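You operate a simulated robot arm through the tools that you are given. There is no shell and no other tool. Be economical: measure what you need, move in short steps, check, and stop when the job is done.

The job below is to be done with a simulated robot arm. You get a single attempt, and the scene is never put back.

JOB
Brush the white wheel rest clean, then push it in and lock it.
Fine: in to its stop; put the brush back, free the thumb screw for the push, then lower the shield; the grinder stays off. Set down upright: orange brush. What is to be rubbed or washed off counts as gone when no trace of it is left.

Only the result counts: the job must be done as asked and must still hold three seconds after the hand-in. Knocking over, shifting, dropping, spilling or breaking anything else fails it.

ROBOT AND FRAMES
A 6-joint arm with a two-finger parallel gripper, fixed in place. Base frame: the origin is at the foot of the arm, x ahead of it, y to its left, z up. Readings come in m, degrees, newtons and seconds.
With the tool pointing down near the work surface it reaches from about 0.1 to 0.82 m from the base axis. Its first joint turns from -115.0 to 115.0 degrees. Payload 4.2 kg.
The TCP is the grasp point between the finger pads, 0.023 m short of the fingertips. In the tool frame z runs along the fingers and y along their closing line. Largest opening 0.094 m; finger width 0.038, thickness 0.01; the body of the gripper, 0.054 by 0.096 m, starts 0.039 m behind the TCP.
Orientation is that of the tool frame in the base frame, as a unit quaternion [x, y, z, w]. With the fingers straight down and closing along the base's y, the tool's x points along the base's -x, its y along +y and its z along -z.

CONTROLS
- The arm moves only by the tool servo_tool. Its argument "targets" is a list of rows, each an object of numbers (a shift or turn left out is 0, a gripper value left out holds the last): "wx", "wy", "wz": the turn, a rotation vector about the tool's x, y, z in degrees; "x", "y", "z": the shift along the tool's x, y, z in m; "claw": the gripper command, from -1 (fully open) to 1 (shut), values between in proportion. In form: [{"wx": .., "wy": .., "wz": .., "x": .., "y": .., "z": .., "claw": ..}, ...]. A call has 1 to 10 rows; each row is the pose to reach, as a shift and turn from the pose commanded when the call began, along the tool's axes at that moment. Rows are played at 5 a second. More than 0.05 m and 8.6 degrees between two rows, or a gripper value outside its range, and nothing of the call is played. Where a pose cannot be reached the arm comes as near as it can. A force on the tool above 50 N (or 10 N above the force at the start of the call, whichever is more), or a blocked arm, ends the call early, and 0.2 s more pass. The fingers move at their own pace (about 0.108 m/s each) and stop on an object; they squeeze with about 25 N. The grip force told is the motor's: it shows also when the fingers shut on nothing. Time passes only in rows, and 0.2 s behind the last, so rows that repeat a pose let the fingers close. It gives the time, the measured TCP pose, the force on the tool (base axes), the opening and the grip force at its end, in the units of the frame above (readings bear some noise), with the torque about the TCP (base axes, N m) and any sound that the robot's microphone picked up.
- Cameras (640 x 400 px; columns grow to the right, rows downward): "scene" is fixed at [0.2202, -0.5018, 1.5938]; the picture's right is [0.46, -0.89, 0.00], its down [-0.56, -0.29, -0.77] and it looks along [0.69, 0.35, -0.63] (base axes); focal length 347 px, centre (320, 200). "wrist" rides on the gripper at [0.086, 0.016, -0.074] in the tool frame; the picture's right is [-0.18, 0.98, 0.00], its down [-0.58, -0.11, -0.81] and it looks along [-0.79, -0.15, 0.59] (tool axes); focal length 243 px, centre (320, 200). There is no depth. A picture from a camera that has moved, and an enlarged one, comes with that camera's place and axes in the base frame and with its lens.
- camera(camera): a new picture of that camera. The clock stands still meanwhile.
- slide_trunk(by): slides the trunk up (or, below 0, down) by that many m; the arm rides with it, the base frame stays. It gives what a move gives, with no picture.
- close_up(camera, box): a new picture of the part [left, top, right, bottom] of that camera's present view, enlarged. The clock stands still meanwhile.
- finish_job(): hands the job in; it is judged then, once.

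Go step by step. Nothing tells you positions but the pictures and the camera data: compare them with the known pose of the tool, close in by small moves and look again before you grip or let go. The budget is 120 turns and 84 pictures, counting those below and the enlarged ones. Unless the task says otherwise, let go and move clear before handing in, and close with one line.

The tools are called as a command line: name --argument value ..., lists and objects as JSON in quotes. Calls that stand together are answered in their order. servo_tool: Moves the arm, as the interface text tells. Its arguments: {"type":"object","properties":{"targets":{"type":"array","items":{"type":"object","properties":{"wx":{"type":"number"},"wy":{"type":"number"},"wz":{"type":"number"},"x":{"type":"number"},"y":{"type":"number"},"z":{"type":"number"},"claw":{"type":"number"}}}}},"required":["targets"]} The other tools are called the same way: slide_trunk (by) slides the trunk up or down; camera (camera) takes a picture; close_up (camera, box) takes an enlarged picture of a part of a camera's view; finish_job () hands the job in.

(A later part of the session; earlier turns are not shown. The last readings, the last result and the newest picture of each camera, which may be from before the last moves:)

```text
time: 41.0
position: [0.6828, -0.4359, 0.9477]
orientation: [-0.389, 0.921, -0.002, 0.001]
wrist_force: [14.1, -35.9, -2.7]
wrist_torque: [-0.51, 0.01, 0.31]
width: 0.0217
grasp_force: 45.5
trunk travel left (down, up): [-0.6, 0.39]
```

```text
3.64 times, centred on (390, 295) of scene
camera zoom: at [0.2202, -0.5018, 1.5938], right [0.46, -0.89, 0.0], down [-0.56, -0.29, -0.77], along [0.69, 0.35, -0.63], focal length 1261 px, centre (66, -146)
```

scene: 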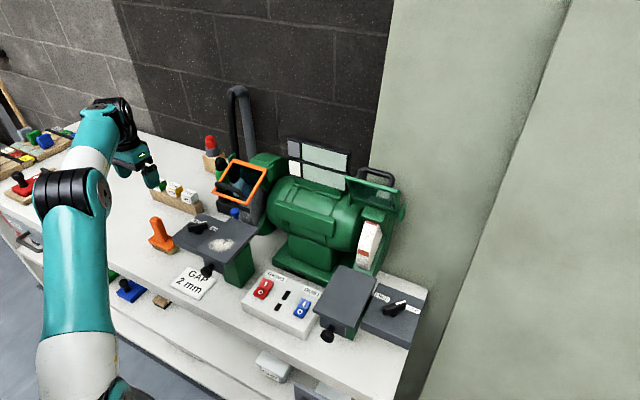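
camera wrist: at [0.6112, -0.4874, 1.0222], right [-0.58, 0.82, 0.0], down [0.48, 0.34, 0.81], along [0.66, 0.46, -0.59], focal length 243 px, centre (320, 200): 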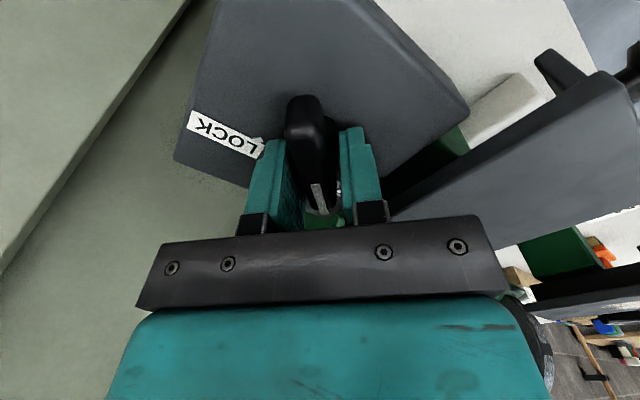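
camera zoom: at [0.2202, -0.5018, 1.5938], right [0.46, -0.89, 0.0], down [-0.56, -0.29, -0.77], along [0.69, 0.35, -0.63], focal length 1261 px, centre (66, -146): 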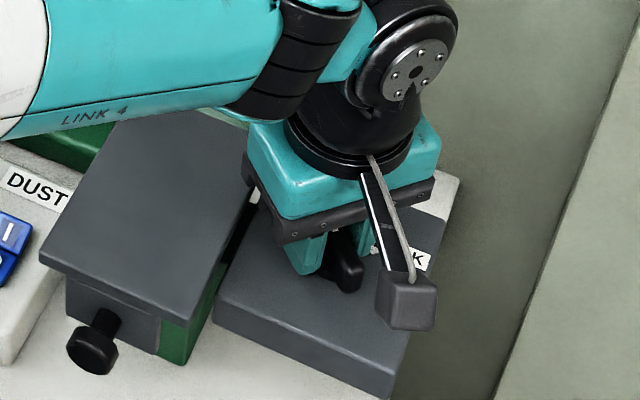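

The lever has come round about 90°. I open slightly and rise to see whether it points at FREE.

servo_tool --targets '[{"claw": 0.2}, {"claw": 0.15}, {"claw": 0.15}, {"z": -0.03, "claw": 0.15}, {"z": -0.07, "claw": 0.15}, {"z": -0.1, "x": 0.02}, {"z": -0.1, "x": 0.06}, {"z": -0.1, "x": 0.1}]'

camera --camera "wrist"

close_up --camera "scene" --box '[340, 240, 440, 350]'

```text
time: 42.8
position: [0.6101, -0.5038, 1.049]
orientation: [-0.39, 0.921, -0.001, 0.0]
wrist_force: [0.2, -0.6, 0.6]
wrist_torque: [-0.02, -0.03, -0.01]
width: 0.0401
grasp_force: 0.0
trunk travel left (down, up): [-0.6, 0.39]
```

```text
42 pictures are left
camera wrist: at [0.5396, -0.5552, 1.1238], right [-0.58, 0.82, 0.0], down [0.48, 0.34, 0.81], along [0.66, 0.47, -0.59], focal length 243 px, centre (320, 200)
```

wrist: 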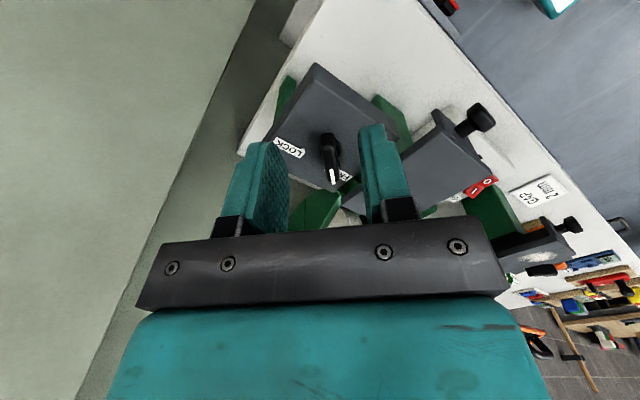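

```text
3.64 times, centred on (390, 295) of scene
camera zoom: at [0.2202, -0.5018, 1.5938], right [0.46, -0.89, 0.0], down [-0.56, -0.29, -0.77], along [0.69, 0.35, -0.63], focal length 1261 px, centre (66, -146)
```

zoom: 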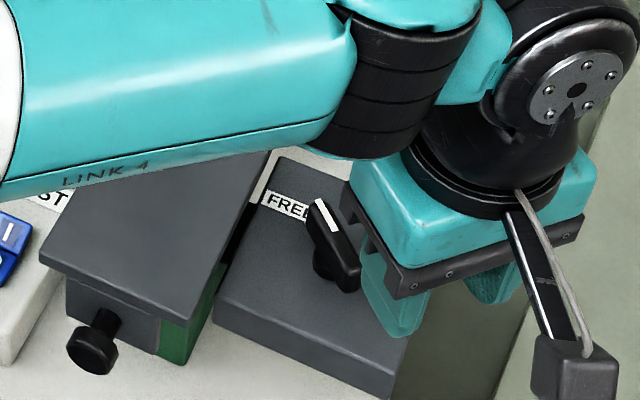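

Lever points at FREE. Next I go in front of the rest's knob (≈(0.562, −0.341, 0.925)) with closed fingers, square to it.

servo_tool --targets '[{"x": -0.008, "y": 0.03, "wz": 7, "claw": 0.15}, {"x": -0.016, "y": 0.06, "wz": 14, "claw": 1}, {"x": -0.024, "y": 0.09, "wz": 21, "claw": 1}, {"x": -0.032, "y": 0.12, "wz": 28, "claw": 1}, {"x": -0.04, "y": 0.15, "wz": 35, "claw": 1}, {"x": -0.052, "y": 0.181, "wz": 42, "claw": 1}, {"x": -0.052, "y": 0.181, "wz": 46, "claw": 1}]'

camera --camera "wrist"

close_up --camera "scene" --box '[280, 230, 440, 350]'

```text
time: 44.4
position: [0.5165, -0.34, 1.0475]
orientation: [0.0, 1.0, 0.0, 0.0]
wrist_force: [0.2, 0.4, 0.2]
wrist_torque: [-0.02, -0.02, -0.01]
width: 0.0
grasp_force: 25.1
trunk travel left (down, up): [-0.6, 0.39]
```

```text
40 pictures are left
camera wrist: at [0.4307, -0.3242, 1.1223], right [0.19, 0.98, 0.0], down [0.58, -0.11, 0.81], along [0.79, -0.15, -0.59], focal length 243 px, centre (320, 200)
```

wrist: 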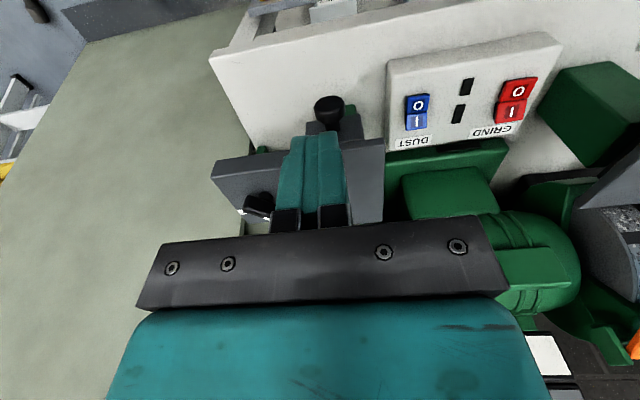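

```text
3.33 times, centred on (360, 290) of scene
camera zoom: at [0.2202, -0.5018, 1.5938], right [0.46, -0.89, 0.0], down [-0.56, -0.29, -0.77], along [0.69, 0.35, -0.63], focal length 1156 px, centre (187, -100)
```

zoom: 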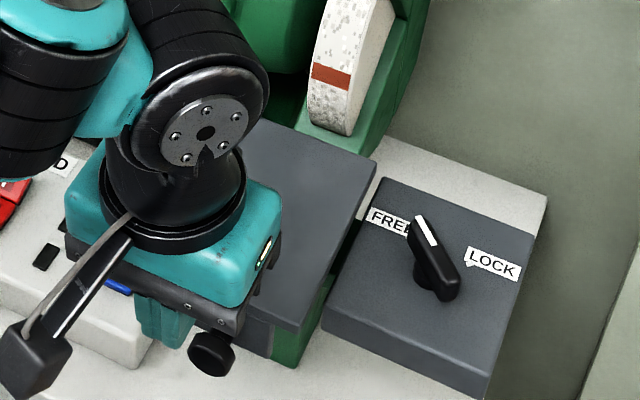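

Knob confirmed at ≈(0.557, −0.340, 0.925). I pull back 2.5 cm, go down, then push forward.

servo_tool --targets '[{"x": 0.025}, {"x": 0.025, "z": 0.04}, {"x": 0.025, "z": 0.08}, {"x": 0.025, "z": 0.12}]'

camera --camera "wrist"

close_up --camera "scene" --box '[280, 230, 440, 350]'

```text
time: 45.4
position: [0.4928, -0.3394, 0.9259]
orientation: [0.0, 1.0, 0.001, 0.0]
wrist_force: [0.1, -0.3, -0.8]
wrist_torque: [-0.03, -0.01, 0.02]
width: 0.0
grasp_force: 24.9
trunk travel left (down, up): [-0.6, 0.39]
```

```text
38 pictures are left
camera wrist: at [0.4068, -0.324, 1.0004], right [0.18, 0.98, 0.0], down [0.58, -0.11, 0.81], along [0.79, -0.15, -0.59], focal length 243 px, centre (320, 200)
```

wrist: 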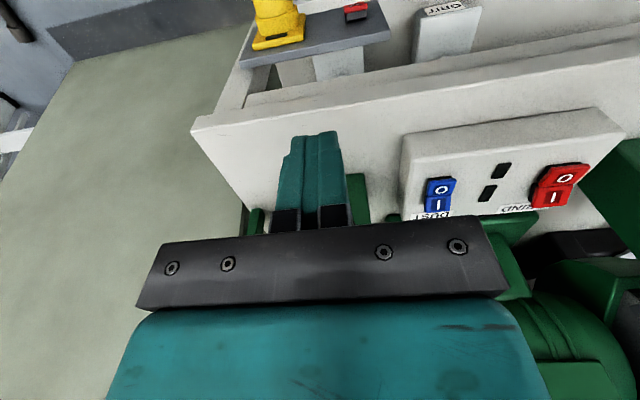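

```text
3.33 times, centred on (360, 290) of scene
camera zoom: at [0.2202, -0.5018, 1.5938], right [0.46, -0.89, 0.0], down [-0.56, -0.29, -0.77], along [0.69, 0.35, -0.63], focal length 1156 px, centre (187, -100)
```

zoom: 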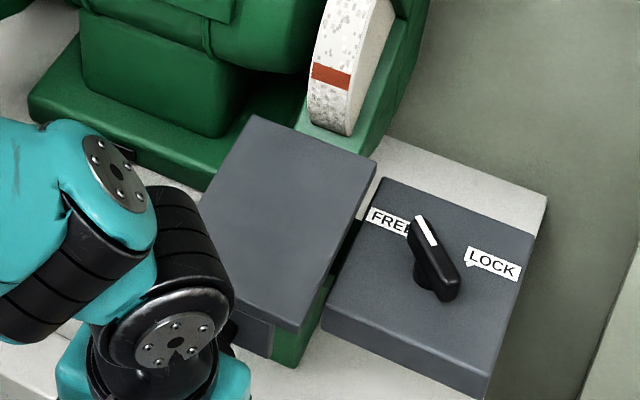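

Low in front of the knob. I push forward slowly, watching the force.

servo_tool --targets '[{"x": -0.01}, {"x": -0.02}, {"x": -0.03}, {"x": -0.036}, {"x": -0.042}]'

close_up --camera "scene" --box '[280, 230, 440, 350]'

```text
time: 46.6
position: [0.5363, -0.3414, 0.9298]
orientation: [0.0, 1.0, 0.0, 0.0]
wrist_force: [0.5, -0.5, 0.8]
wrist_torque: [0.01, -0.02, 0.03]
width: 0.0003
grasp_force: 24.6
trunk travel left (down, up): [-0.6, 0.39]
```

```text
3.33 times, centred on (360, 290) of scene
camera zoom: at [0.2202, -0.5018, 1.5938], right [0.46, -0.89, 0.0], down [-0.56, -0.29, -0.77], along [0.69, 0.35, -0.63], focal length 1156 px, centre (187, -100)
```

zoom: 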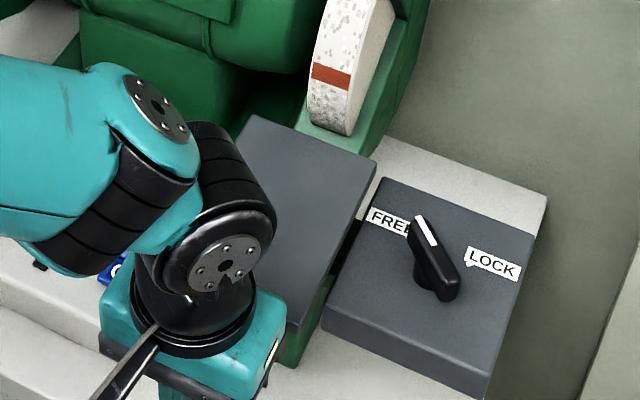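

No contact yet; continuing in small steps.

servo_tool --targets '[{"x": -0.004, "z": 0.002}, {"x": -0.008, "z": 0.002}, {"x": -0.012, "z": 0.002}, {"x": -0.016, "z": 0.002}]'

close_up --camera "scene" --box '[280, 230, 440, 350]'

```text
time: 47.6
position: [0.5517, -0.3413, 0.9273]
orientation: [0.0, 1.0, 0.0, 0.0]
wrist_force: [-0.9, 0.7, 0.4]
wrist_torque: [-0.02, -0.01, 0.01]
width: 0.0001
grasp_force: 24.9
trunk travel left (down, up): [-0.6, 0.39]
```

```text
3.33 times, centred on (360, 290) of scene
camera zoom: at [0.2202, -0.5018, 1.5938], right [0.46, -0.89, 0.0], down [-0.56, -0.29, -0.77], along [0.69, 0.35, -0.63], focal length 1156 px, centre (187, -100)
```

zoom: 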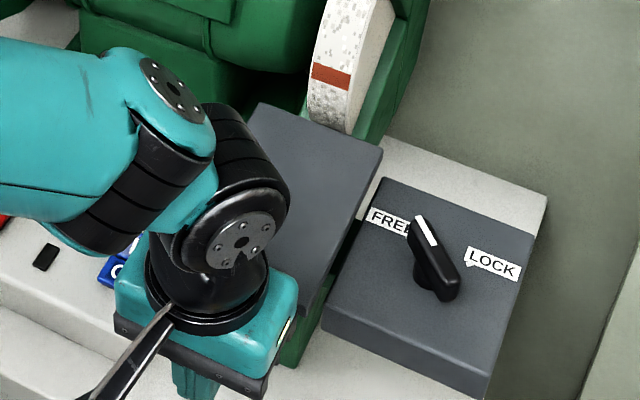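

The rest is sliding in freely toward the wheel. I keep pushing in small steps until it meets its stop.

servo_tool --targets '[{"x": -0.003}, {"x": -0.006}, {"x": -0.009}, {"x": -0.012}]'

close_up --camera "scene" --box '[280, 200, 440, 320]'

```text
time: 48.6
position: [0.5595, -0.3428, 0.9254]
orientation: [0.003, 1.0, 0.002, -0.004]
wrist_force: [-39.3, 5.0, 2.9]
wrist_torque: [-0.02, -0.01, 0.18]
width: 0.0
grasp_force: 24.5
trunk travel left (down, up): [-0.6, 0.39]
```

```text
3.33 times, centred on (360, 260) of scene
camera zoom: at [0.2202, -0.5018, 1.5938], right [0.46, -0.89, 0.0], down [-0.56, -0.29, -0.77], along [0.69, 0.35, -0.63], focal length 1156 px, centre (187, 0)
```

zoom: 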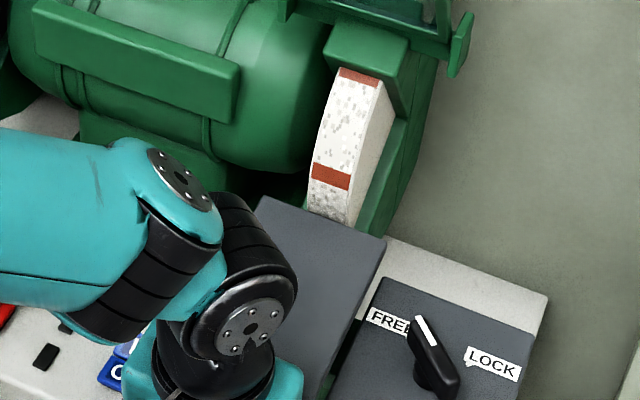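

A firm stop at 39 N: the rest is fully in. I back off, rise, and look at the rest and lever before locking.

servo_tool --targets '[{"x": 0.02}, {"x": 0.06}, {"x": 0.06, "z": -0.045}, {"x": 0.06, "z": -0.09}, {"x": 0.06, "z": -0.125}]'

close_up --camera "scene" --box '[280, 220, 440, 350]'

camera --camera "wrist"

```text
time: 49.8
position: [0.5044, -0.3431, 1.052]
orientation: [0.0, 1.0, 0.0, -0.001]
wrist_force: [-0.1, -0.1, -0.2]
wrist_torque: [0.0, 0.0, 0.02]
width: 0.0002
grasp_force: 25.0
trunk travel left (down, up): [-0.6, 0.39]
```

```text
3.08 times, centred on (360, 285) of scene
camera zoom: at [0.2202, -0.5018, 1.5938], right [0.46, -0.89, 0.0], down [-0.56, -0.29, -0.77], along [0.69, 0.35, -0.63], focal length 1067 px, centre (197, -62)
```

zoom: 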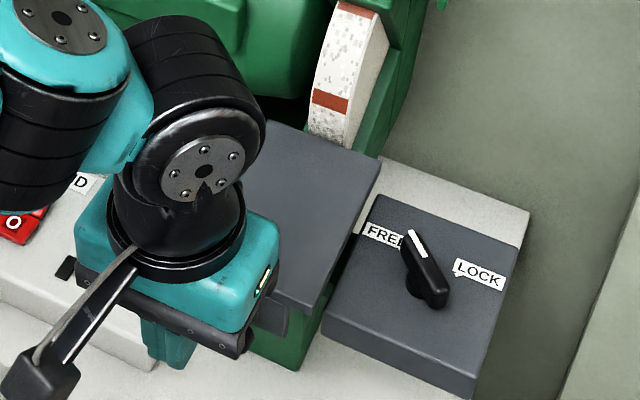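

```text
32 pictures are left
camera wrist: at [0.4178, -0.3268, 1.1267], right [0.18, 0.98, 0.0], down [0.58, -0.11, 0.81], along [0.79, -0.15, -0.59], focal length 243 px, centre (320, 200)
```

wrist: 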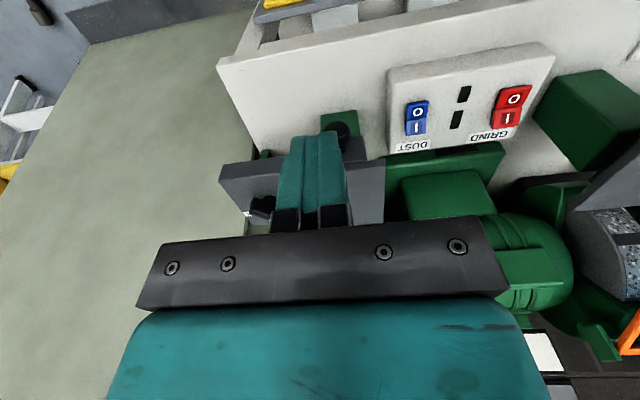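

Rest is in. Now back over the lever with the tool turned to its FREE heading, partly open.

servo_tool --targets '[{"x": -0.02, "y": -0.02, "wz": -7, "claw": 0.1}, {"x": -0.05, "y": -0.04, "wz": -14, "claw": 0.1}, {"x": -0.08, "y": -0.06, "wz": -21, "claw": 0.1}, {"x": -0.11, "y": -0.075, "wz": -28, "claw": 0.1}, {"x": -0.14, "y": -0.085, "wz": -35, "claw": 0.1}, {"x": -0.165, "y": -0.0925, "wz": -42, "claw": 0.1}, {"x": -0.178, "y": -0.0925, "wz": -46, "claw": 0.1}, {"x": -0.178, "y": -0.0925, "wz": -46, "z": 0.035, "claw": 0.1}, {"x": -0.178, "y": -0.0925, "wz": -46, "z": 0.065, "claw": 0.1}]'

camera --camera "wrist"

```text
time: 51.8
position: [0.6824, -0.4348, 0.9859]
orientation: [-0.391, 0.921, 0.0, 0.0]
wrist_force: [0.2, -0.1, 1.1]
wrist_torque: [0.0, 0.0, -0.04]
width: 0.0422
grasp_force: 0.1
trunk travel left (down, up): [-0.6, 0.39]
```

```text
31 pictures are left
camera wrist: at [0.6107, -0.4853, 1.0603], right [-0.58, 0.82, 0.0], down [0.48, 0.34, 0.81], along [0.66, 0.47, -0.59], focal length 243 px, centre (320, 200)
```

wrist: 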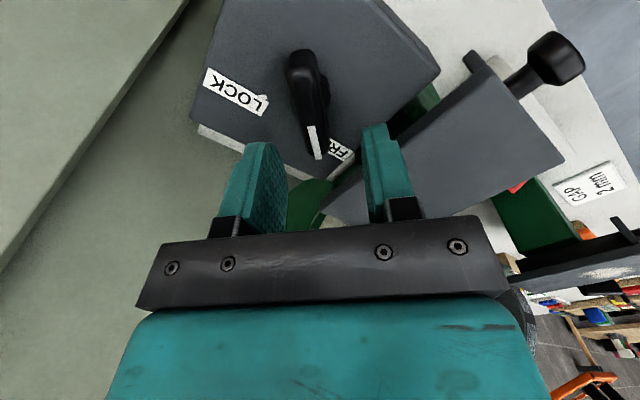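

The lever is framed between the fingers (about 4 mm off). I correct, go down and grip.

servo_tool --targets '[{"y": -0.003, "z": 0.02}, {"y": -0.003, "z": 0.038}, {"y": -0.003, "z": 0.038, "claw": 0.6}, {"y": -0.003, "z": 0.038, "claw": 0.6}, {"y": -0.003, "z": 0.038, "claw": 0.6}]'

```text
time: 53.0
position: [0.6815, -0.4358, 0.949]
orientation: [-0.39, 0.921, 0.0, -0.001]
wrist_force: [7.4, -8.1, 0.1]
wrist_torque: [-0.03, -0.23, 0.15]
width: 0.0235
grasp_force: 4.5
trunk travel left (down, up): [-0.6, 0.39]
```

servo_tool --targets '[{"claw": 0.7}, {"claw": 0.7}]'

```text
time: 53.6
position: [0.683, -0.4363, 0.9485]
orientation: [-0.39, 0.921, -0.001, 0.001]
wrist_force: [14.7, -14.0, 1.2]
wrist_torque: [-0.34, -0.33, 0.27]
width: 0.0218
grasp_force: 44.9
trunk travel left (down, up): [-0.6, 0.39]
```

Gripped. I turn it clockwise on the arc back to LOCK, first half.

servo_tool --targets '[{"x": 0.0001, "y": -0.003, "wz": 8}, {"x": 0.0005, "y": -0.0049, "wz": 16}, {"x": 0.0011, "y": -0.0066, "wz": 24}, {"x": 0.0019, "y": -0.0081, "wz": 32}, {"x": 0.0029, "y": -0.0095, "wz": 40}, {"x": 0.0041, "y": -0.0106, "wz": 48}]'

```text
time: 55.0
position: [0.6862, -0.4451, 0.9475]
orientation: [0.02, 1.0, 0.0, -0.001]
wrist_force: [-9.0, 3.2, 14.5]
wrist_torque: [0.16, 1.54, -0.05]
width: 0.0216
grasp_force: 45.0
trunk travel left (down, up): [-0.6, 0.39]
```

Low side force. I continue the second half.

servo_tool --targets '[{"x": 0.0001, "y": -0.0017, "z": -0.001, "wz": 8}, {"x": 0.0005, "y": -0.0034, "z": -0.001, "wz": 16}, {"x": 0.0011, "y": -0.0051, "z": -0.001, "wz": 24}, {"x": 0.0019, "y": -0.0066, "z": -0.001, "wz": 32}, {"x": 0.0029, "y": -0.008, "z": -0.001, "wz": 40}, {"x": 0.0036, "y": -0.0088, "z": -0.001, "wz": 45}]'

camera --camera "wrist"

```text
time: 56.4
position: [0.6837, -0.4546, 0.9488]
orientation: [0.4, 0.916, 0.001, -0.001]
wrist_force: [-17.1, 11.0, -2.8]
wrist_torque: [0.64, 0.64, 0.21]
width: 0.022
grasp_force: 44.8
trunk travel left (down, up): [-0.6, 0.39]
```

```text
30 pictures are left
camera wrist: at [0.6372, -0.3807, 1.0229], right [0.85, 0.53, 0.0], down [0.32, -0.5, 0.8], along [0.43, -0.68, -0.59], focal length 243 px, centre (320, 200)
```

wrist: 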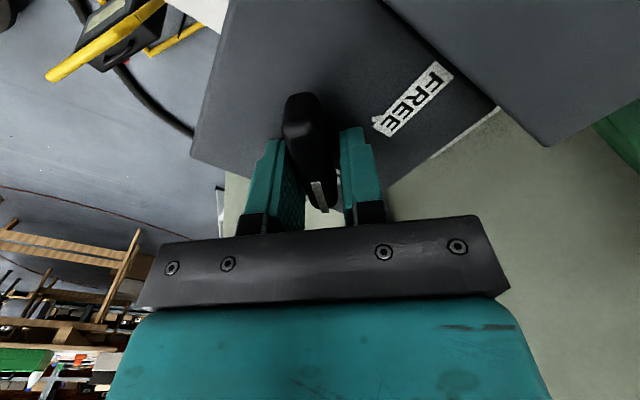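

Lever back at the −45° LOCK heading (slightly past). I release, rise, and move off to verify.

servo_tool --targets '[{"claw": 0.2}, {"claw": 0.1}, {"claw": 0.1}, {"z": -0.03, "claw": 0.1}, {"z": -0.07, "claw": 0.1}, {"z": -0.11}, {"z": -0.14, "x": 0.02}, {"z": -0.16, "x": 0.06}, {"z": -0.16, "x": 0.1}, {"z": -0.16, "x": 0.14}]'

camera --camera "scene"

close_up --camera "scene" --box '[340, 240, 440, 350]'

```text
time: 58.6
position: [0.5901, -0.3528, 1.1069]
orientation: [0.399, 0.917, 0.001, -0.001]
wrist_force: [-0.4, -0.2, -0.9]
wrist_torque: [0.0, 0.02, 0.02]
width: 0.0423
grasp_force: 0.0
trunk travel left (down, up): [-0.6, 0.39]
```

```text
29 pictures are left
```

scene: 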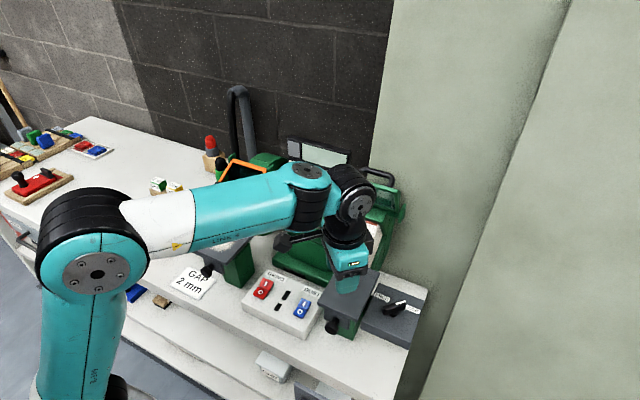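

```text
3.64 times, centred on (390, 295) of scene
camera zoom: at [0.2202, -0.5018, 1.5938], right [0.46, -0.89, 0.0], down [-0.56, -0.29, -0.77], along [0.69, 0.35, -0.63], focal length 1261 px, centre (66, -146)
```

zoom: 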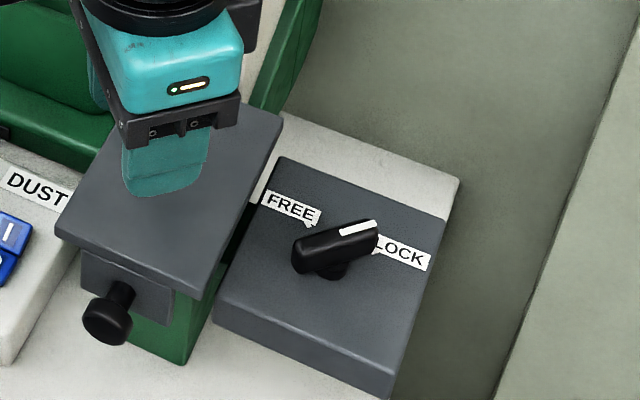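

LOCK confirmed, same heading as at the start. Next the shield: I back off and take views of it.

servo_tool --targets '[{"x": 0.03, "y": -0.005, "z": -0.02, "wz": -7}, {"x": 0.06, "y": -0.01, "z": -0.04, "wz": -14}, {"x": 0.09, "y": -0.015, "z": -0.06, "wz": -21}, {"x": 0.12, "y": -0.02, "z": -0.08, "wz": -28}, {"x": 0.145, "y": -0.027, "z": -0.1, "wz": -35}, {"x": 0.169, "y": -0.034, "z": -0.12, "wz": -42}, {"x": 0.169, "y": -0.034, "z": -0.12, "wz": -47}]'

camera --camera "wrist"

close_up --camera "scene" --box '[320, 140, 440, 260]'

```text
time: 60.2
position: [0.4497, -0.2516, 1.2297]
orientation: [-0.001, 1.0, -0.001, 0.0]
wrist_force: [0.3, -0.5, -0.2]
wrist_torque: [-0.02, 0.01, -0.01]
width: 0.0419
grasp_force: 0.0
trunk travel left (down, up): [-0.6, 0.39]
```

```text
27 pictures are left
camera wrist: at [0.3642, -0.2369, 1.3031], right [0.18, 0.98, 0.0], down [0.58, -0.11, 0.81], along [0.79, -0.15, -0.59], focal length 243 px, centre (320, 200)
```

wrist: 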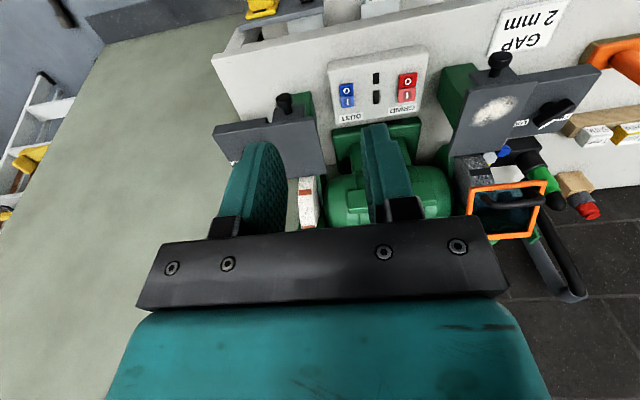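

```text
3.33 times, centred on (380, 200) of scene
camera zoom: at [0.2202, -0.5018, 1.5938], right [0.46, -0.89, 0.0], down [-0.56, -0.29, -0.77], along [0.69, 0.35, -0.63], focal length 1156 px, centre (120, 200)
```

zoom: 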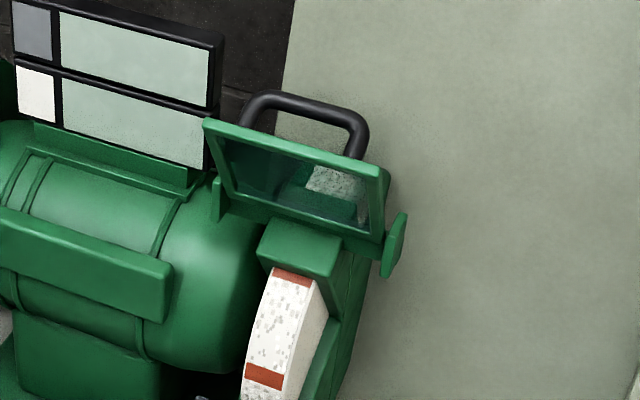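

The shield is raised about a hinge at its lower edge, with a U-shaped black handle at the top/back; lowering means swinging it forward and down. I raise the trunk and look from above to locate the handle precisely.

slide_trunk --by 0.22

servo_tool --targets '[{"x": -0.04, "y": -0.02, "claw": -1}, {"x": -0.08, "y": -0.04, "claw": -1}, {"x": -0.12, "y": -0.06, "claw": -1}, {"x": -0.16, "y": -0.08, "claw": -1}, {"x": -0.2, "y": -0.088, "claw": -1}]'

camera --camera "wrist"

```text
time: 62.5
position: [0.4505, -0.2521, 1.4493]
orientation: [0.0, 1.0, 0.0, 0.001]
wrist_force: [0.0, 0.9, -0.4]
wrist_torque: [0.0, 0.0, 0.0]
width: 0.0424
grasp_force: 0.0
trunk travel left (down, up): [-0.82, 0.17]
```

```text
time: 63.7
position: [0.6502, -0.3401, 1.4492]
orientation: [0.0, 1.0, 0.0, 0.0]
wrist_force: [0.1, -0.2, 0.6]
wrist_torque: [-0.04, -0.05, 0.03]
width: 0.0936
grasp_force: 0.0
trunk travel left (down, up): [-0.82, 0.17]
```

```text
25 pictures are left
camera wrist: at [0.5649, -0.3243, 1.5234], right [0.18, 0.98, 0.0], down [0.58, -0.11, 0.81], along [0.79, -0.15, -0.59], focal length 243 px, centre (320, 200)
```

wrist: 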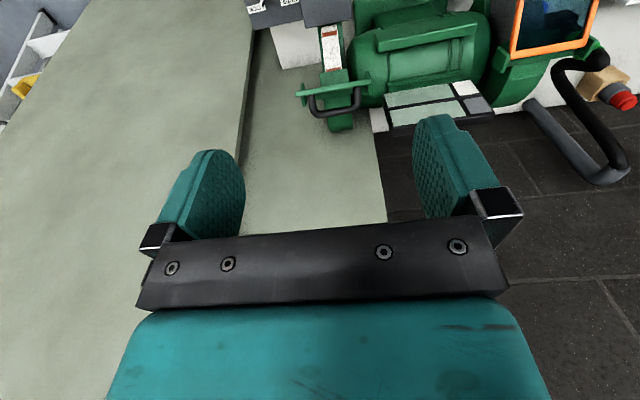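

close_up --camera "wrist" --box '[275, 20, 395, 140]'

```text
3.33 times, centred on (335, 80) of wrist
camera zoom: at [0.5649, -0.3243, 1.5234], right [0.18, 0.98, 0.0], down [0.58, -0.11, 0.81], along [0.79, -0.15, -0.59], focal length 809 px, centre (270, 600)
```

zoom: 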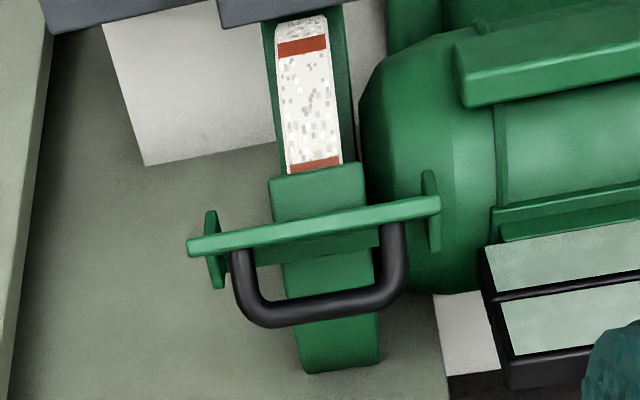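

From above, the plate is near-vertical at x≈0.755 with its U handle sticking back to a bar at ≈(0.794, −0.34, 1.186); hinge around (0.775, 1.11). I turn the tool 90° so the fingers close along x, which also gives a side view.

servo_tool --targets '[{"wz": 8.5}, {"wz": 17}, {"wz": 25.5}, {"wz": 34}, {"wz": 42.5}, {"wz": 51}, {"wz": 59.5}, {"wz": 68}, {"wz": 76.5}, {"wz": 85}]'

servo_tool --targets '[{"wz": 5, "y": 0.03}, {"wz": 5, "y": 0.07}, {"wz": 5, "y": 0.11, "z": 0.03}, {"wz": 5, "y": 0.135, "z": 0.07}]'

camera --camera "wrist"

close_up --camera "scene" --box '[280, 100, 440, 240]'

```text
time: 65.9
position: [0.6502, -0.3407, 1.4486]
orientation: [0.676, 0.736, 0.0, 0.0]
wrist_force: [-0.1, -0.2, -0.6]
wrist_torque: [-0.02, 0.04, 0.01]
width: 0.0943
grasp_force: 0.1
trunk travel left (down, up): [-0.82, 0.17]
```

```text
time: 66.9
position: [0.7678, -0.3182, 1.3691]
orientation: [0.708, 0.707, 0.0, 0.001]
wrist_force: [-0.8, 0.6, 0.7]
wrist_torque: [-0.04, -0.05, 0.0]
width: 0.0941
grasp_force: 0.1
out of reach, approached as far as the arm can: row 2, 3, 4
trunk travel left (down, up): [-0.82, 0.17]
```

```text
23 pictures are left
camera wrist: at [0.7842, -0.231, 1.4436], right [0.98, -0.19, 0.0], down [-0.11, -0.58, 0.81], along [-0.15, -0.79, -0.59], focal length 243 px, centre (320, 200)
```

wrist: 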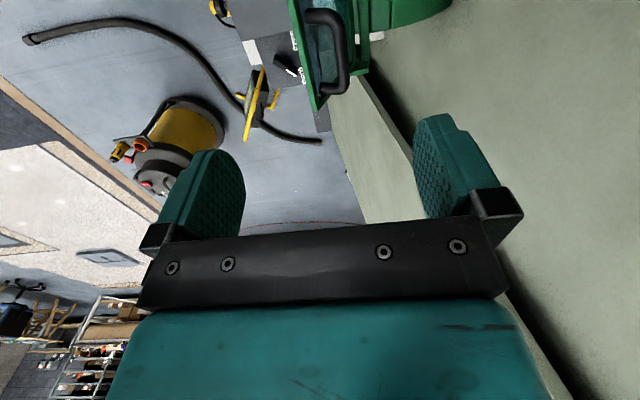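

```text
2.86 times, centred on (360, 170) of scene
camera zoom: at [0.2202, -0.5018, 1.5938], right [0.46, -0.89, 0.0], down [-0.56, -0.29, -0.77], along [0.69, 0.35, -0.63], focal length 991 px, centre (206, 286)
```

zoom: 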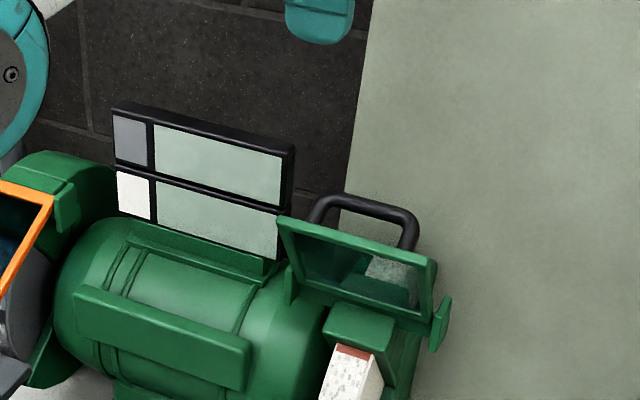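

Reach runs out at this height; the shoulder sits lower, so I raise the trunk and come down with the tool to gain reach.

slide_trunk --by 0.15

servo_tool --targets '[{"y": -0.03, "z": 0.04}, {"y": -0.05, "z": 0.08}, {"y": -0.05, "z": 0.12}, {"y": -0.05, "z": 0.16}, {"y": -0.05, "z": 0.2}]'

```text
time: 68.7
position: [0.7687, -0.3167, 1.5177]
orientation: [0.706, 0.708, 0.0, 0.0]
wrist_force: [-0.2, 0.5, 0.3]
wrist_torque: [0.01, 0.0, 0.01]
width: 0.0939
grasp_force: 0.0
trunk travel left (down, up): [-0.97, 0.02]
```

```text
time: 69.9
position: [0.7183, -0.3141, 1.3157]
orientation: [0.708, 0.706, -0.001, 0.0]
wrist_force: [0.4, 0.4, 0.2]
wrist_torque: [0.0, 0.02, 0.02]
width: 0.094
grasp_force: 0.1
trunk travel left (down, up): [-0.97, 0.02]
```

Now I move over the handle bar, staying above it.

servo_tool --targets '[{"y": 0.03, "x": -0.01, "z": 0.01}, {"y": 0.06, "x": -0.0255, "z": 0.02}, {"y": 0.076, "x": -0.0255, "z": 0.03}]'

camera --camera "wrist"

close_up --camera "scene" --box '[320, 100, 440, 240]'

```text
time: 70.7
position: [0.7936, -0.3426, 1.287]
orientation: [0.708, 0.706, 0.0, 0.0]
wrist_force: [0.5, -0.3, 1.2]
wrist_torque: [0.0, -0.01, 0.01]
width: 0.0941
grasp_force: 0.1
trunk travel left (down, up): [-0.97, 0.02]
```

```text
21 pictures are left
camera wrist: at [0.8102, -0.2566, 1.3618], right [0.98, -0.18, 0.0], down [-0.11, -0.58, 0.81], along [-0.15, -0.79, -0.59], focal length 243 px, centre (320, 200)
```

wrist: 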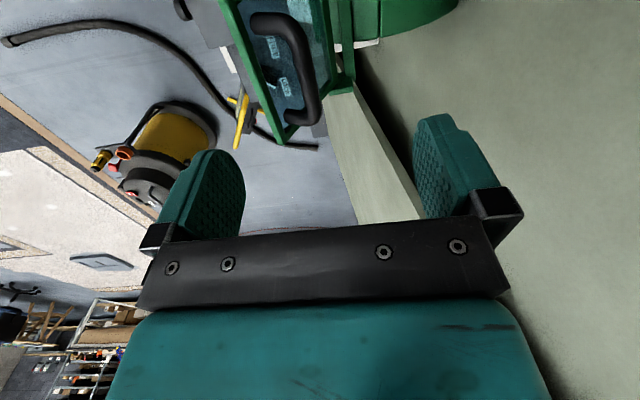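

```text
2.86 times, centred on (380, 170) of scene
camera zoom: at [0.2202, -0.5018, 1.5938], right [0.46, -0.89, 0.0], down [-0.56, -0.29, -0.77], along [0.69, 0.35, -0.63], focal length 991 px, centre (149, 286)
```

zoom: 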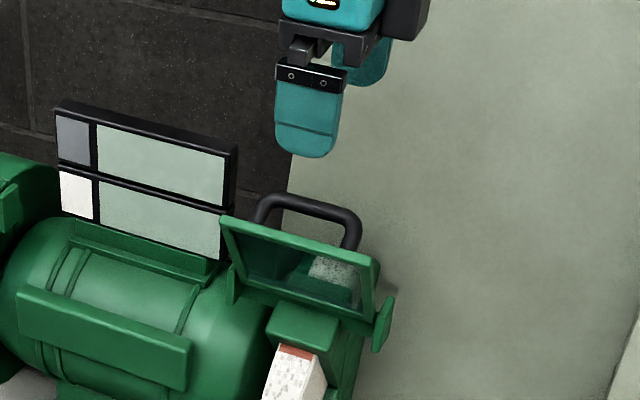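

The bar is reachable: ≈(0.785, −0.34, 1.195). I close the fingers, pass just behind the bar (x≈0.82) and lower the tips to z≈1.17, so I can pull it forward.

servo_tool --targets '[{"y": 0.014, "claw": 1}, {"y": 0.03, "x": 0.002, "claw": 1}, {"y": 0.03, "x": 0.002, "claw": 1}, {"y": 0.03, "x": 0.002, "z": 0.03, "claw": 1}, {"y": 0.03, "x": 0.002, "z": 0.06}, {"y": 0.03, "x": 0.002, "z": 0.08}, {"y": 0.03, "x": 0.002, "z": 0.092}]'

camera --camera "wrist"

close_up --camera "scene" --box '[320, 120, 440, 240]'

```text
time: 72.3
position: [0.825, -0.341, 1.1951]
orientation: [0.707, 0.707, 0.001, 0.0]
wrist_force: [0.4, 0.4, -0.3]
wrist_torque: [0.0, 0.0, -0.01]
width: 0.0002
grasp_force: 24.9
trunk travel left (down, up): [-0.97, 0.02]
```

```text
19 pictures are left
camera wrist: at [0.8421, -0.2542, 1.269], right [0.98, -0.18, 0.0], down [-0.11, -0.58, 0.81], along [-0.15, -0.79, -0.59], focal length 243 px, centre (320, 200)
```

wrist: 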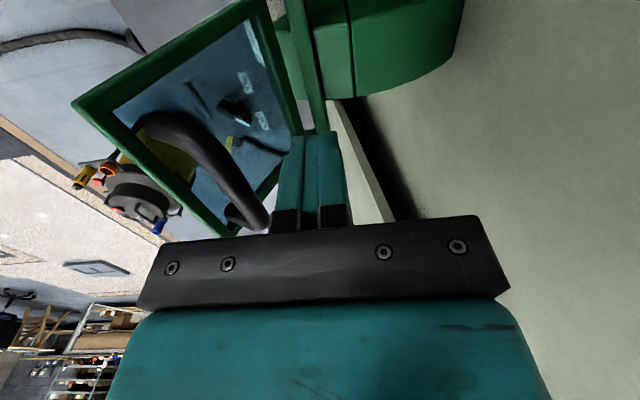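

```text
3.33 times, centred on (380, 180) of scene
camera zoom: at [0.2202, -0.5018, 1.5938], right [0.46, -0.89, 0.0], down [-0.56, -0.29, -0.77], along [0.69, 0.35, -0.63], focal length 1156 px, centre (120, 267)
```

zoom: 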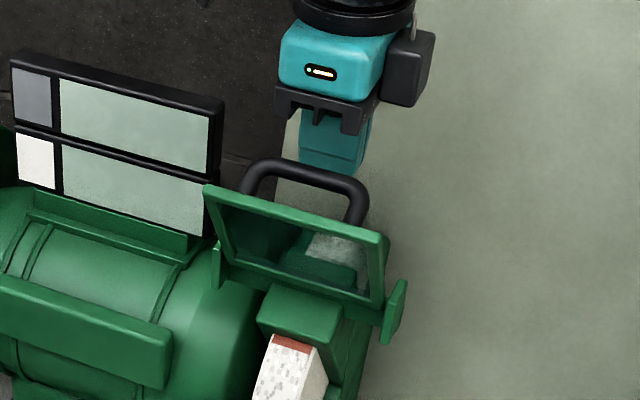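

The closed fingers stand behind the bar. I lower another 1.2 cm and push toward the robot in small steps.

servo_tool --targets '[{"z": 0.012}, {"z": 0.012, "y": -0.015}, {"z": 0.012, "y": -0.025}, {"z": 0.012, "y": -0.035}, {"z": 0.012, "y": -0.045}, {"z": 0.012, "y": -0.055}]'

close_up --camera "scene" --box '[320, 120, 440, 240]'

```text
time: 73.7
position: [0.7707, -0.3413, 1.1863]
orientation: [0.707, 0.707, 0.0, -0.001]
wrist_force: [1.2, -0.2, -0.4]
wrist_torque: [-0.01, -0.02, -0.02]
width: 0.0
grasp_force: 25.2
trunk travel left (down, up): [-0.97, 0.02]
```

```text
3.33 times, centred on (380, 180) of scene
camera zoom: at [0.2202, -0.5018, 1.5938], right [0.46, -0.89, 0.0], down [-0.56, -0.29, -0.77], along [0.69, 0.35, -0.63], focal length 1156 px, centre (120, 267)
```

zoom: 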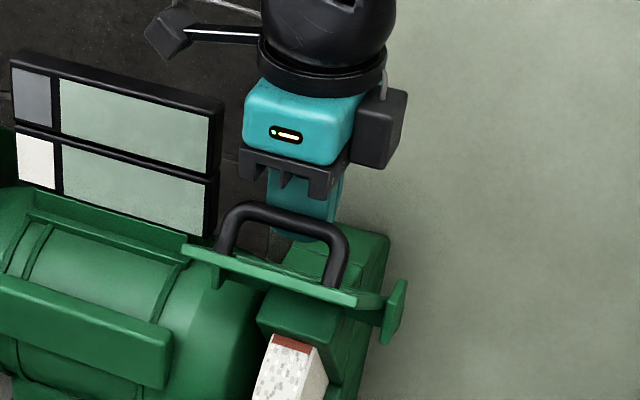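

The shield swings forward with almost no force. I continue pushing forward and slightly down.

servo_tool --targets '[{"y": -0.012, "z": 0.002}, {"y": -0.024, "z": 0.004}, {"y": -0.036, "z": 0.007}, {"y": -0.046, "z": 0.01}]'

close_up --camera "scene" --box '[300, 130, 440, 270]'

```text
time: 74.5
position: [0.7415, -0.3407, 1.1739]
orientation: [0.706, 0.709, 0.002, 0.005]
wrist_force: [26.2, -4.0, -22.3]
wrist_torque: [-0.33, -0.53, -0.29]
width: 0.0
grasp_force: 24.9
trunk travel left (down, up): [-0.97, 0.02]
stopped in row 4: the force on the tool passed its limit at 56 N (the readings are from after the stop); the commanded pose is now the measured one
```

```text
2.86 times, centred on (370, 200) of scene
camera zoom: at [0.2202, -0.5018, 1.5938], right [0.46, -0.89, 0.0], down [-0.56, -0.29, -0.77], along [0.69, 0.35, -0.63], focal length 991 px, centre (177, 200)
```

zoom: 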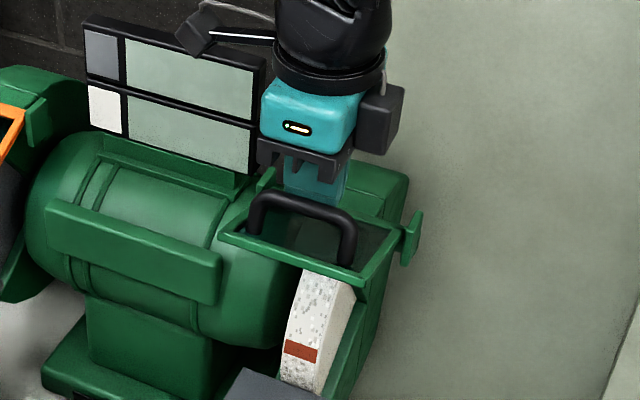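

The shield is about horizontal and my fingertip wedged behind the bar near the hinge. I back off, rise above the bar, and look to press it down from on top.

servo_tool --targets '[{"y": 0.01}, {"y": 0.015, "z": -0.03}, {"y": 0.01, "z": -0.07}, {"y": -0.02, "z": -0.075}, {"y": -0.035, "z": -0.075}]'

camera --camera "wrist"

close_up --camera "scene" --box '[300, 130, 440, 270]'

```text
time: 75.8
position: [0.7017, -0.3383, 1.2514]
orientation: [0.706, 0.709, 0.002, 0.004]
wrist_force: [0.0, -0.7, -0.7]
wrist_torque: [0.0, -0.04, -0.01]
width: 0.0
grasp_force: 25.3
trunk travel left (down, up): [-0.97, 0.02]
```

```text
15 pictures are left
camera wrist: at [0.717, -0.2528, 1.3254], right [0.98, -0.18, 0.01], down [-0.11, -0.58, 0.81], along [-0.14, -0.79, -0.59], focal length 243 px, centre (320, 200)
```

wrist: 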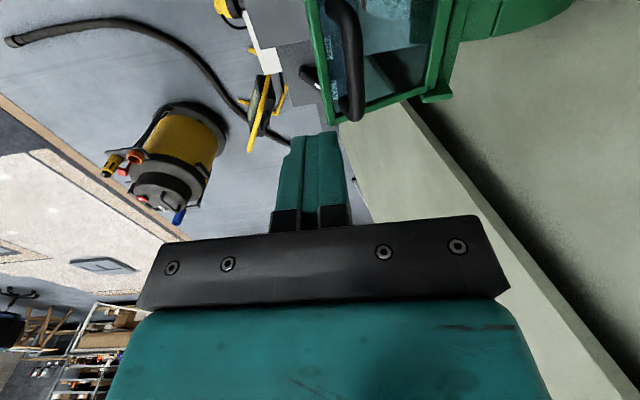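

```text
2.86 times, centred on (370, 200) of scene
camera zoom: at [0.2202, -0.5018, 1.5938], right [0.46, -0.89, 0.0], down [-0.56, -0.29, -0.77], along [0.69, 0.35, -0.63], focal length 991 px, centre (177, 200)
```

zoom: 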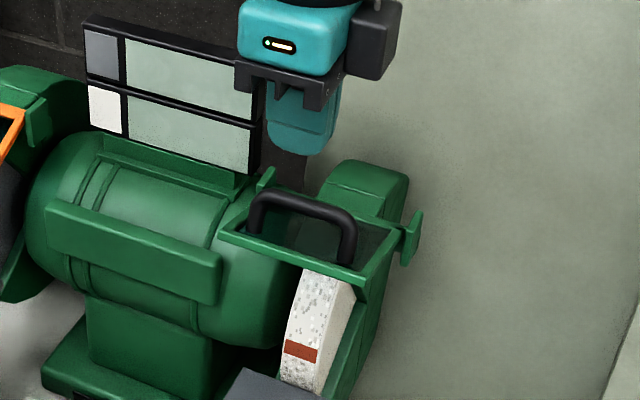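

Bar is at x≈0.722 with the plate about horizontal. I press straight down on the bar at x≈0.713.

servo_tool --targets '[{"y": 0.011, "z": 0.02}, {"y": 0.011, "z": 0.04}, {"y": 0.011, "z": 0.055}, {"y": 0.011, "z": 0.065}, {"y": 0.01, "z": 0.075}, {"y": 0.008, "z": 0.085}, {"y": 0.006, "z": 0.095}]'

close_up --camera "scene" --box '[300, 130, 440, 270]'

```text
time: 77.2
position: [0.7004, -0.3402, 1.1679]
orientation: [0.708, 0.706, -0.003, -0.005]
wrist_force: [-31.5, -4.5, 13.6]
wrist_torque: [0.14, 0.62, 0.37]
width: 0.0
grasp_force: 25.2
trunk travel left (down, up): [-0.97, 0.02]
stopped in row 7: the force on the tool passed its limit at 54 N (the readings are from after the stop); the commanded pose is now the measured one
```

```text
2.86 times, centred on (370, 200) of scene
camera zoom: at [0.2202, -0.5018, 1.5938], right [0.46, -0.89, 0.0], down [-0.56, -0.29, -0.77], along [0.69, 0.35, -0.63], focal length 991 px, centre (177, 200)
```

zoom: 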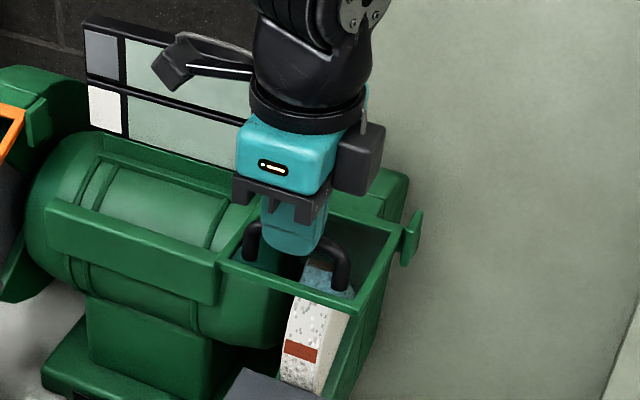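

The plate went further down, but the finger has slid in front of the bar and blocks it. I lift and look again.

servo_tool --targets '[{"y": -0.004, "z": -0.005}, {"y": -0.004, "z": -0.03}, {"y": 0.0, "z": -0.06}, {"y": 0.0, "z": -0.06}]'

camera --camera "wrist"

close_up --camera "scene" --box '[200, 130, 440, 270]'

```text
time: 78.2
position: [0.7077, -0.3408, 1.2313]
orientation: [0.707, 0.707, -0.001, -0.001]
wrist_force: [0.3, 0.2, -1.0]
wrist_torque: [0.02, -0.02, 0.0]
width: 0.0
grasp_force: 25.2
trunk travel left (down, up): [-0.97, 0.02]
```

```text
12 pictures are left
camera wrist: at [0.7241, -0.2546, 1.3045], right [0.98, -0.18, 0.0], down [-0.11, -0.58, 0.81], along [-0.15, -0.79, -0.59], focal length 243 px, centre (320, 200)
```

wrist: 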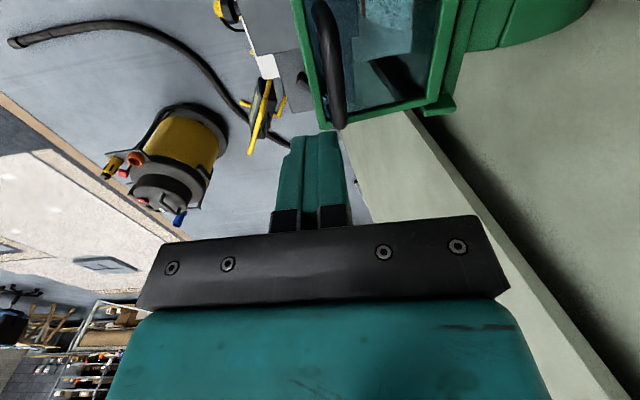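

```text
2.67 times, centred on (320, 200) of scene
camera zoom: at [0.2202, -0.5018, 1.5938], right [0.46, -0.89, 0.0], down [-0.56, -0.29, -0.77], along [0.69, 0.35, -0.63], focal length 925 px, centre (320, 200)
```

zoom: 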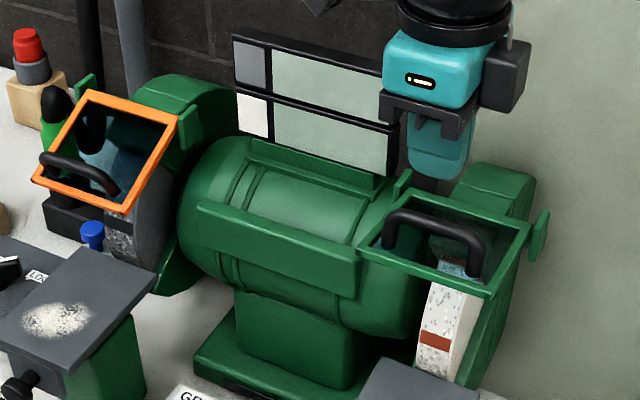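

Compared with the lowered orange twin, ~20–25° more is needed. I press again, this time a bit behind the bar's crest and following its arc.

servo_tool --targets '[{"y": 0.013}, {"y": 0.013, "z": 0.03}, {"y": 0.013, "z": 0.045}, {"y": 0.01, "z": 0.054}, {"y": 0.006, "z": 0.062}, {"y": 0.002, "z": 0.07}, {"y": -0.001, "z": 0.078}, {"y": -0.003, "z": 0.086}]'

close_up --camera "scene" --box '[200, 130, 440, 270]'

```text
time: 80.0
position: [0.7012, -0.3406, 1.1411]
orientation: [0.707, 0.707, -0.002, -0.002]
wrist_force: [-0.4, 0.0, -0.7]
wrist_torque: [-0.01, 0.02, 0.0]
width: 0.0001
grasp_force: 25.2
trunk travel left (down, up): [-0.97, 0.02]
```

```text
2.67 times, centred on (320, 200) of scene
camera zoom: at [0.2202, -0.5018, 1.5938], right [0.46, -0.89, 0.0], down [-0.56, -0.29, -0.77], along [0.69, 0.35, -0.63], focal length 925 px, centre (320, 200)
```

zoom: 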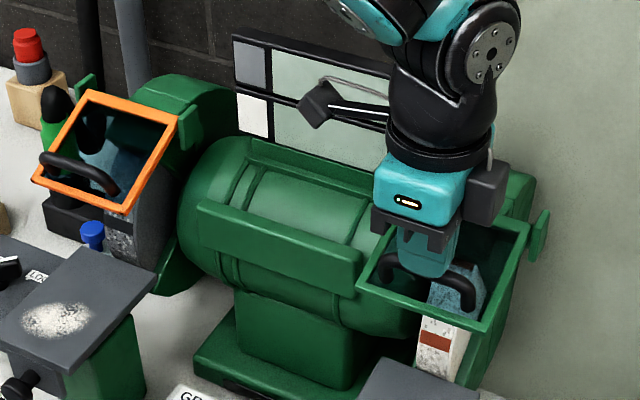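

Big drop of the shield; now no force on the finger. I press further down to check whether it is at its stop.

servo_tool --targets '[{"z": 0.006, "y": 0.001}, {"z": 0.012, "y": 0.002}, {"z": 0.018, "y": 0.003}, {"z": 0.024, "y": 0.004}]'

close_up --camera "scene" --box '[300, 130, 440, 270]'

```text
time: 81.0
position: [0.7069, -0.339, 1.1226]
orientation: [0.707, 0.707, 0.0, 0.0]
wrist_force: [-11.2, 5.5, 42.3]
wrist_torque: [0.94, 0.28, 0.05]
width: 0.0
grasp_force: 25.0
trunk travel left (down, up): [-0.97, 0.02]
```

```text
2.86 times, centred on (370, 200) of scene
camera zoom: at [0.2202, -0.5018, 1.5938], right [0.46, -0.89, 0.0], down [-0.56, -0.29, -0.77], along [0.69, 0.35, -0.63], focal length 991 px, centre (177, 200)
```

zoom: 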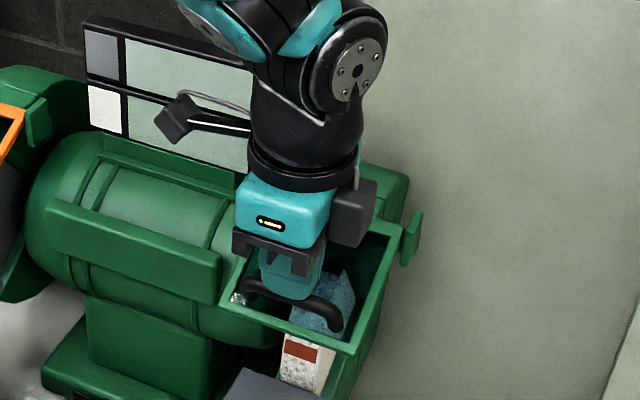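

Firm resistance (42 N): the shield appears down on its stop, handle now over the front edge like the orange one. I lift and withdraw to check.

servo_tool --targets '[{"z": -0.01}, {"z": -0.05}, {"z": -0.1}, {"z": -0.14}, {"z": -0.14, "y": -0.045}, {"z": -0.14, "y": -0.09}, {"z": -0.14, "y": -0.135}, {"z": -0.14, "y": -0.18}, {"z": -0.14, "y": -0.18, "x": 0.045}, {"z": -0.14, "y": -0.18, "x": 0.09}]'

close_up --camera "scene" --box '[200, 130, 440, 270]'

```text
time: 83.2
position: [0.5258, -0.2519, 1.2603]
orientation: [0.707, 0.707, 0.0, -0.002]
wrist_force: [0.5, -0.1, -0.5]
wrist_torque: [0.03, 0.01, 0.01]
width: 0.0001
grasp_force: 25.3
trunk travel left (down, up): [-0.97, 0.02]
```

```text
2.67 times, centred on (320, 200) of scene
camera zoom: at [0.2202, -0.5018, 1.5938], right [0.46, -0.89, 0.0], down [-0.56, -0.29, -0.77], along [0.69, 0.35, -0.63], focal length 925 px, centre (320, 200)
```

zoom: 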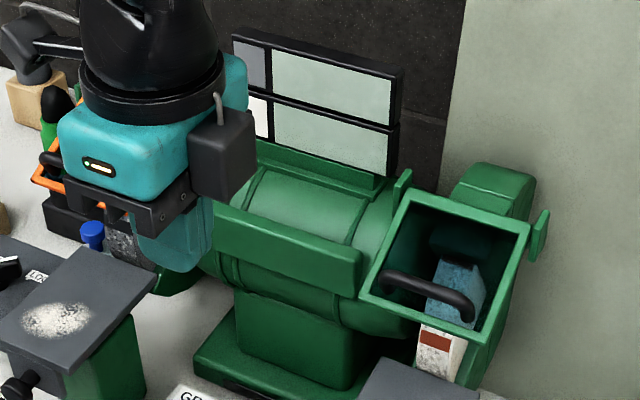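

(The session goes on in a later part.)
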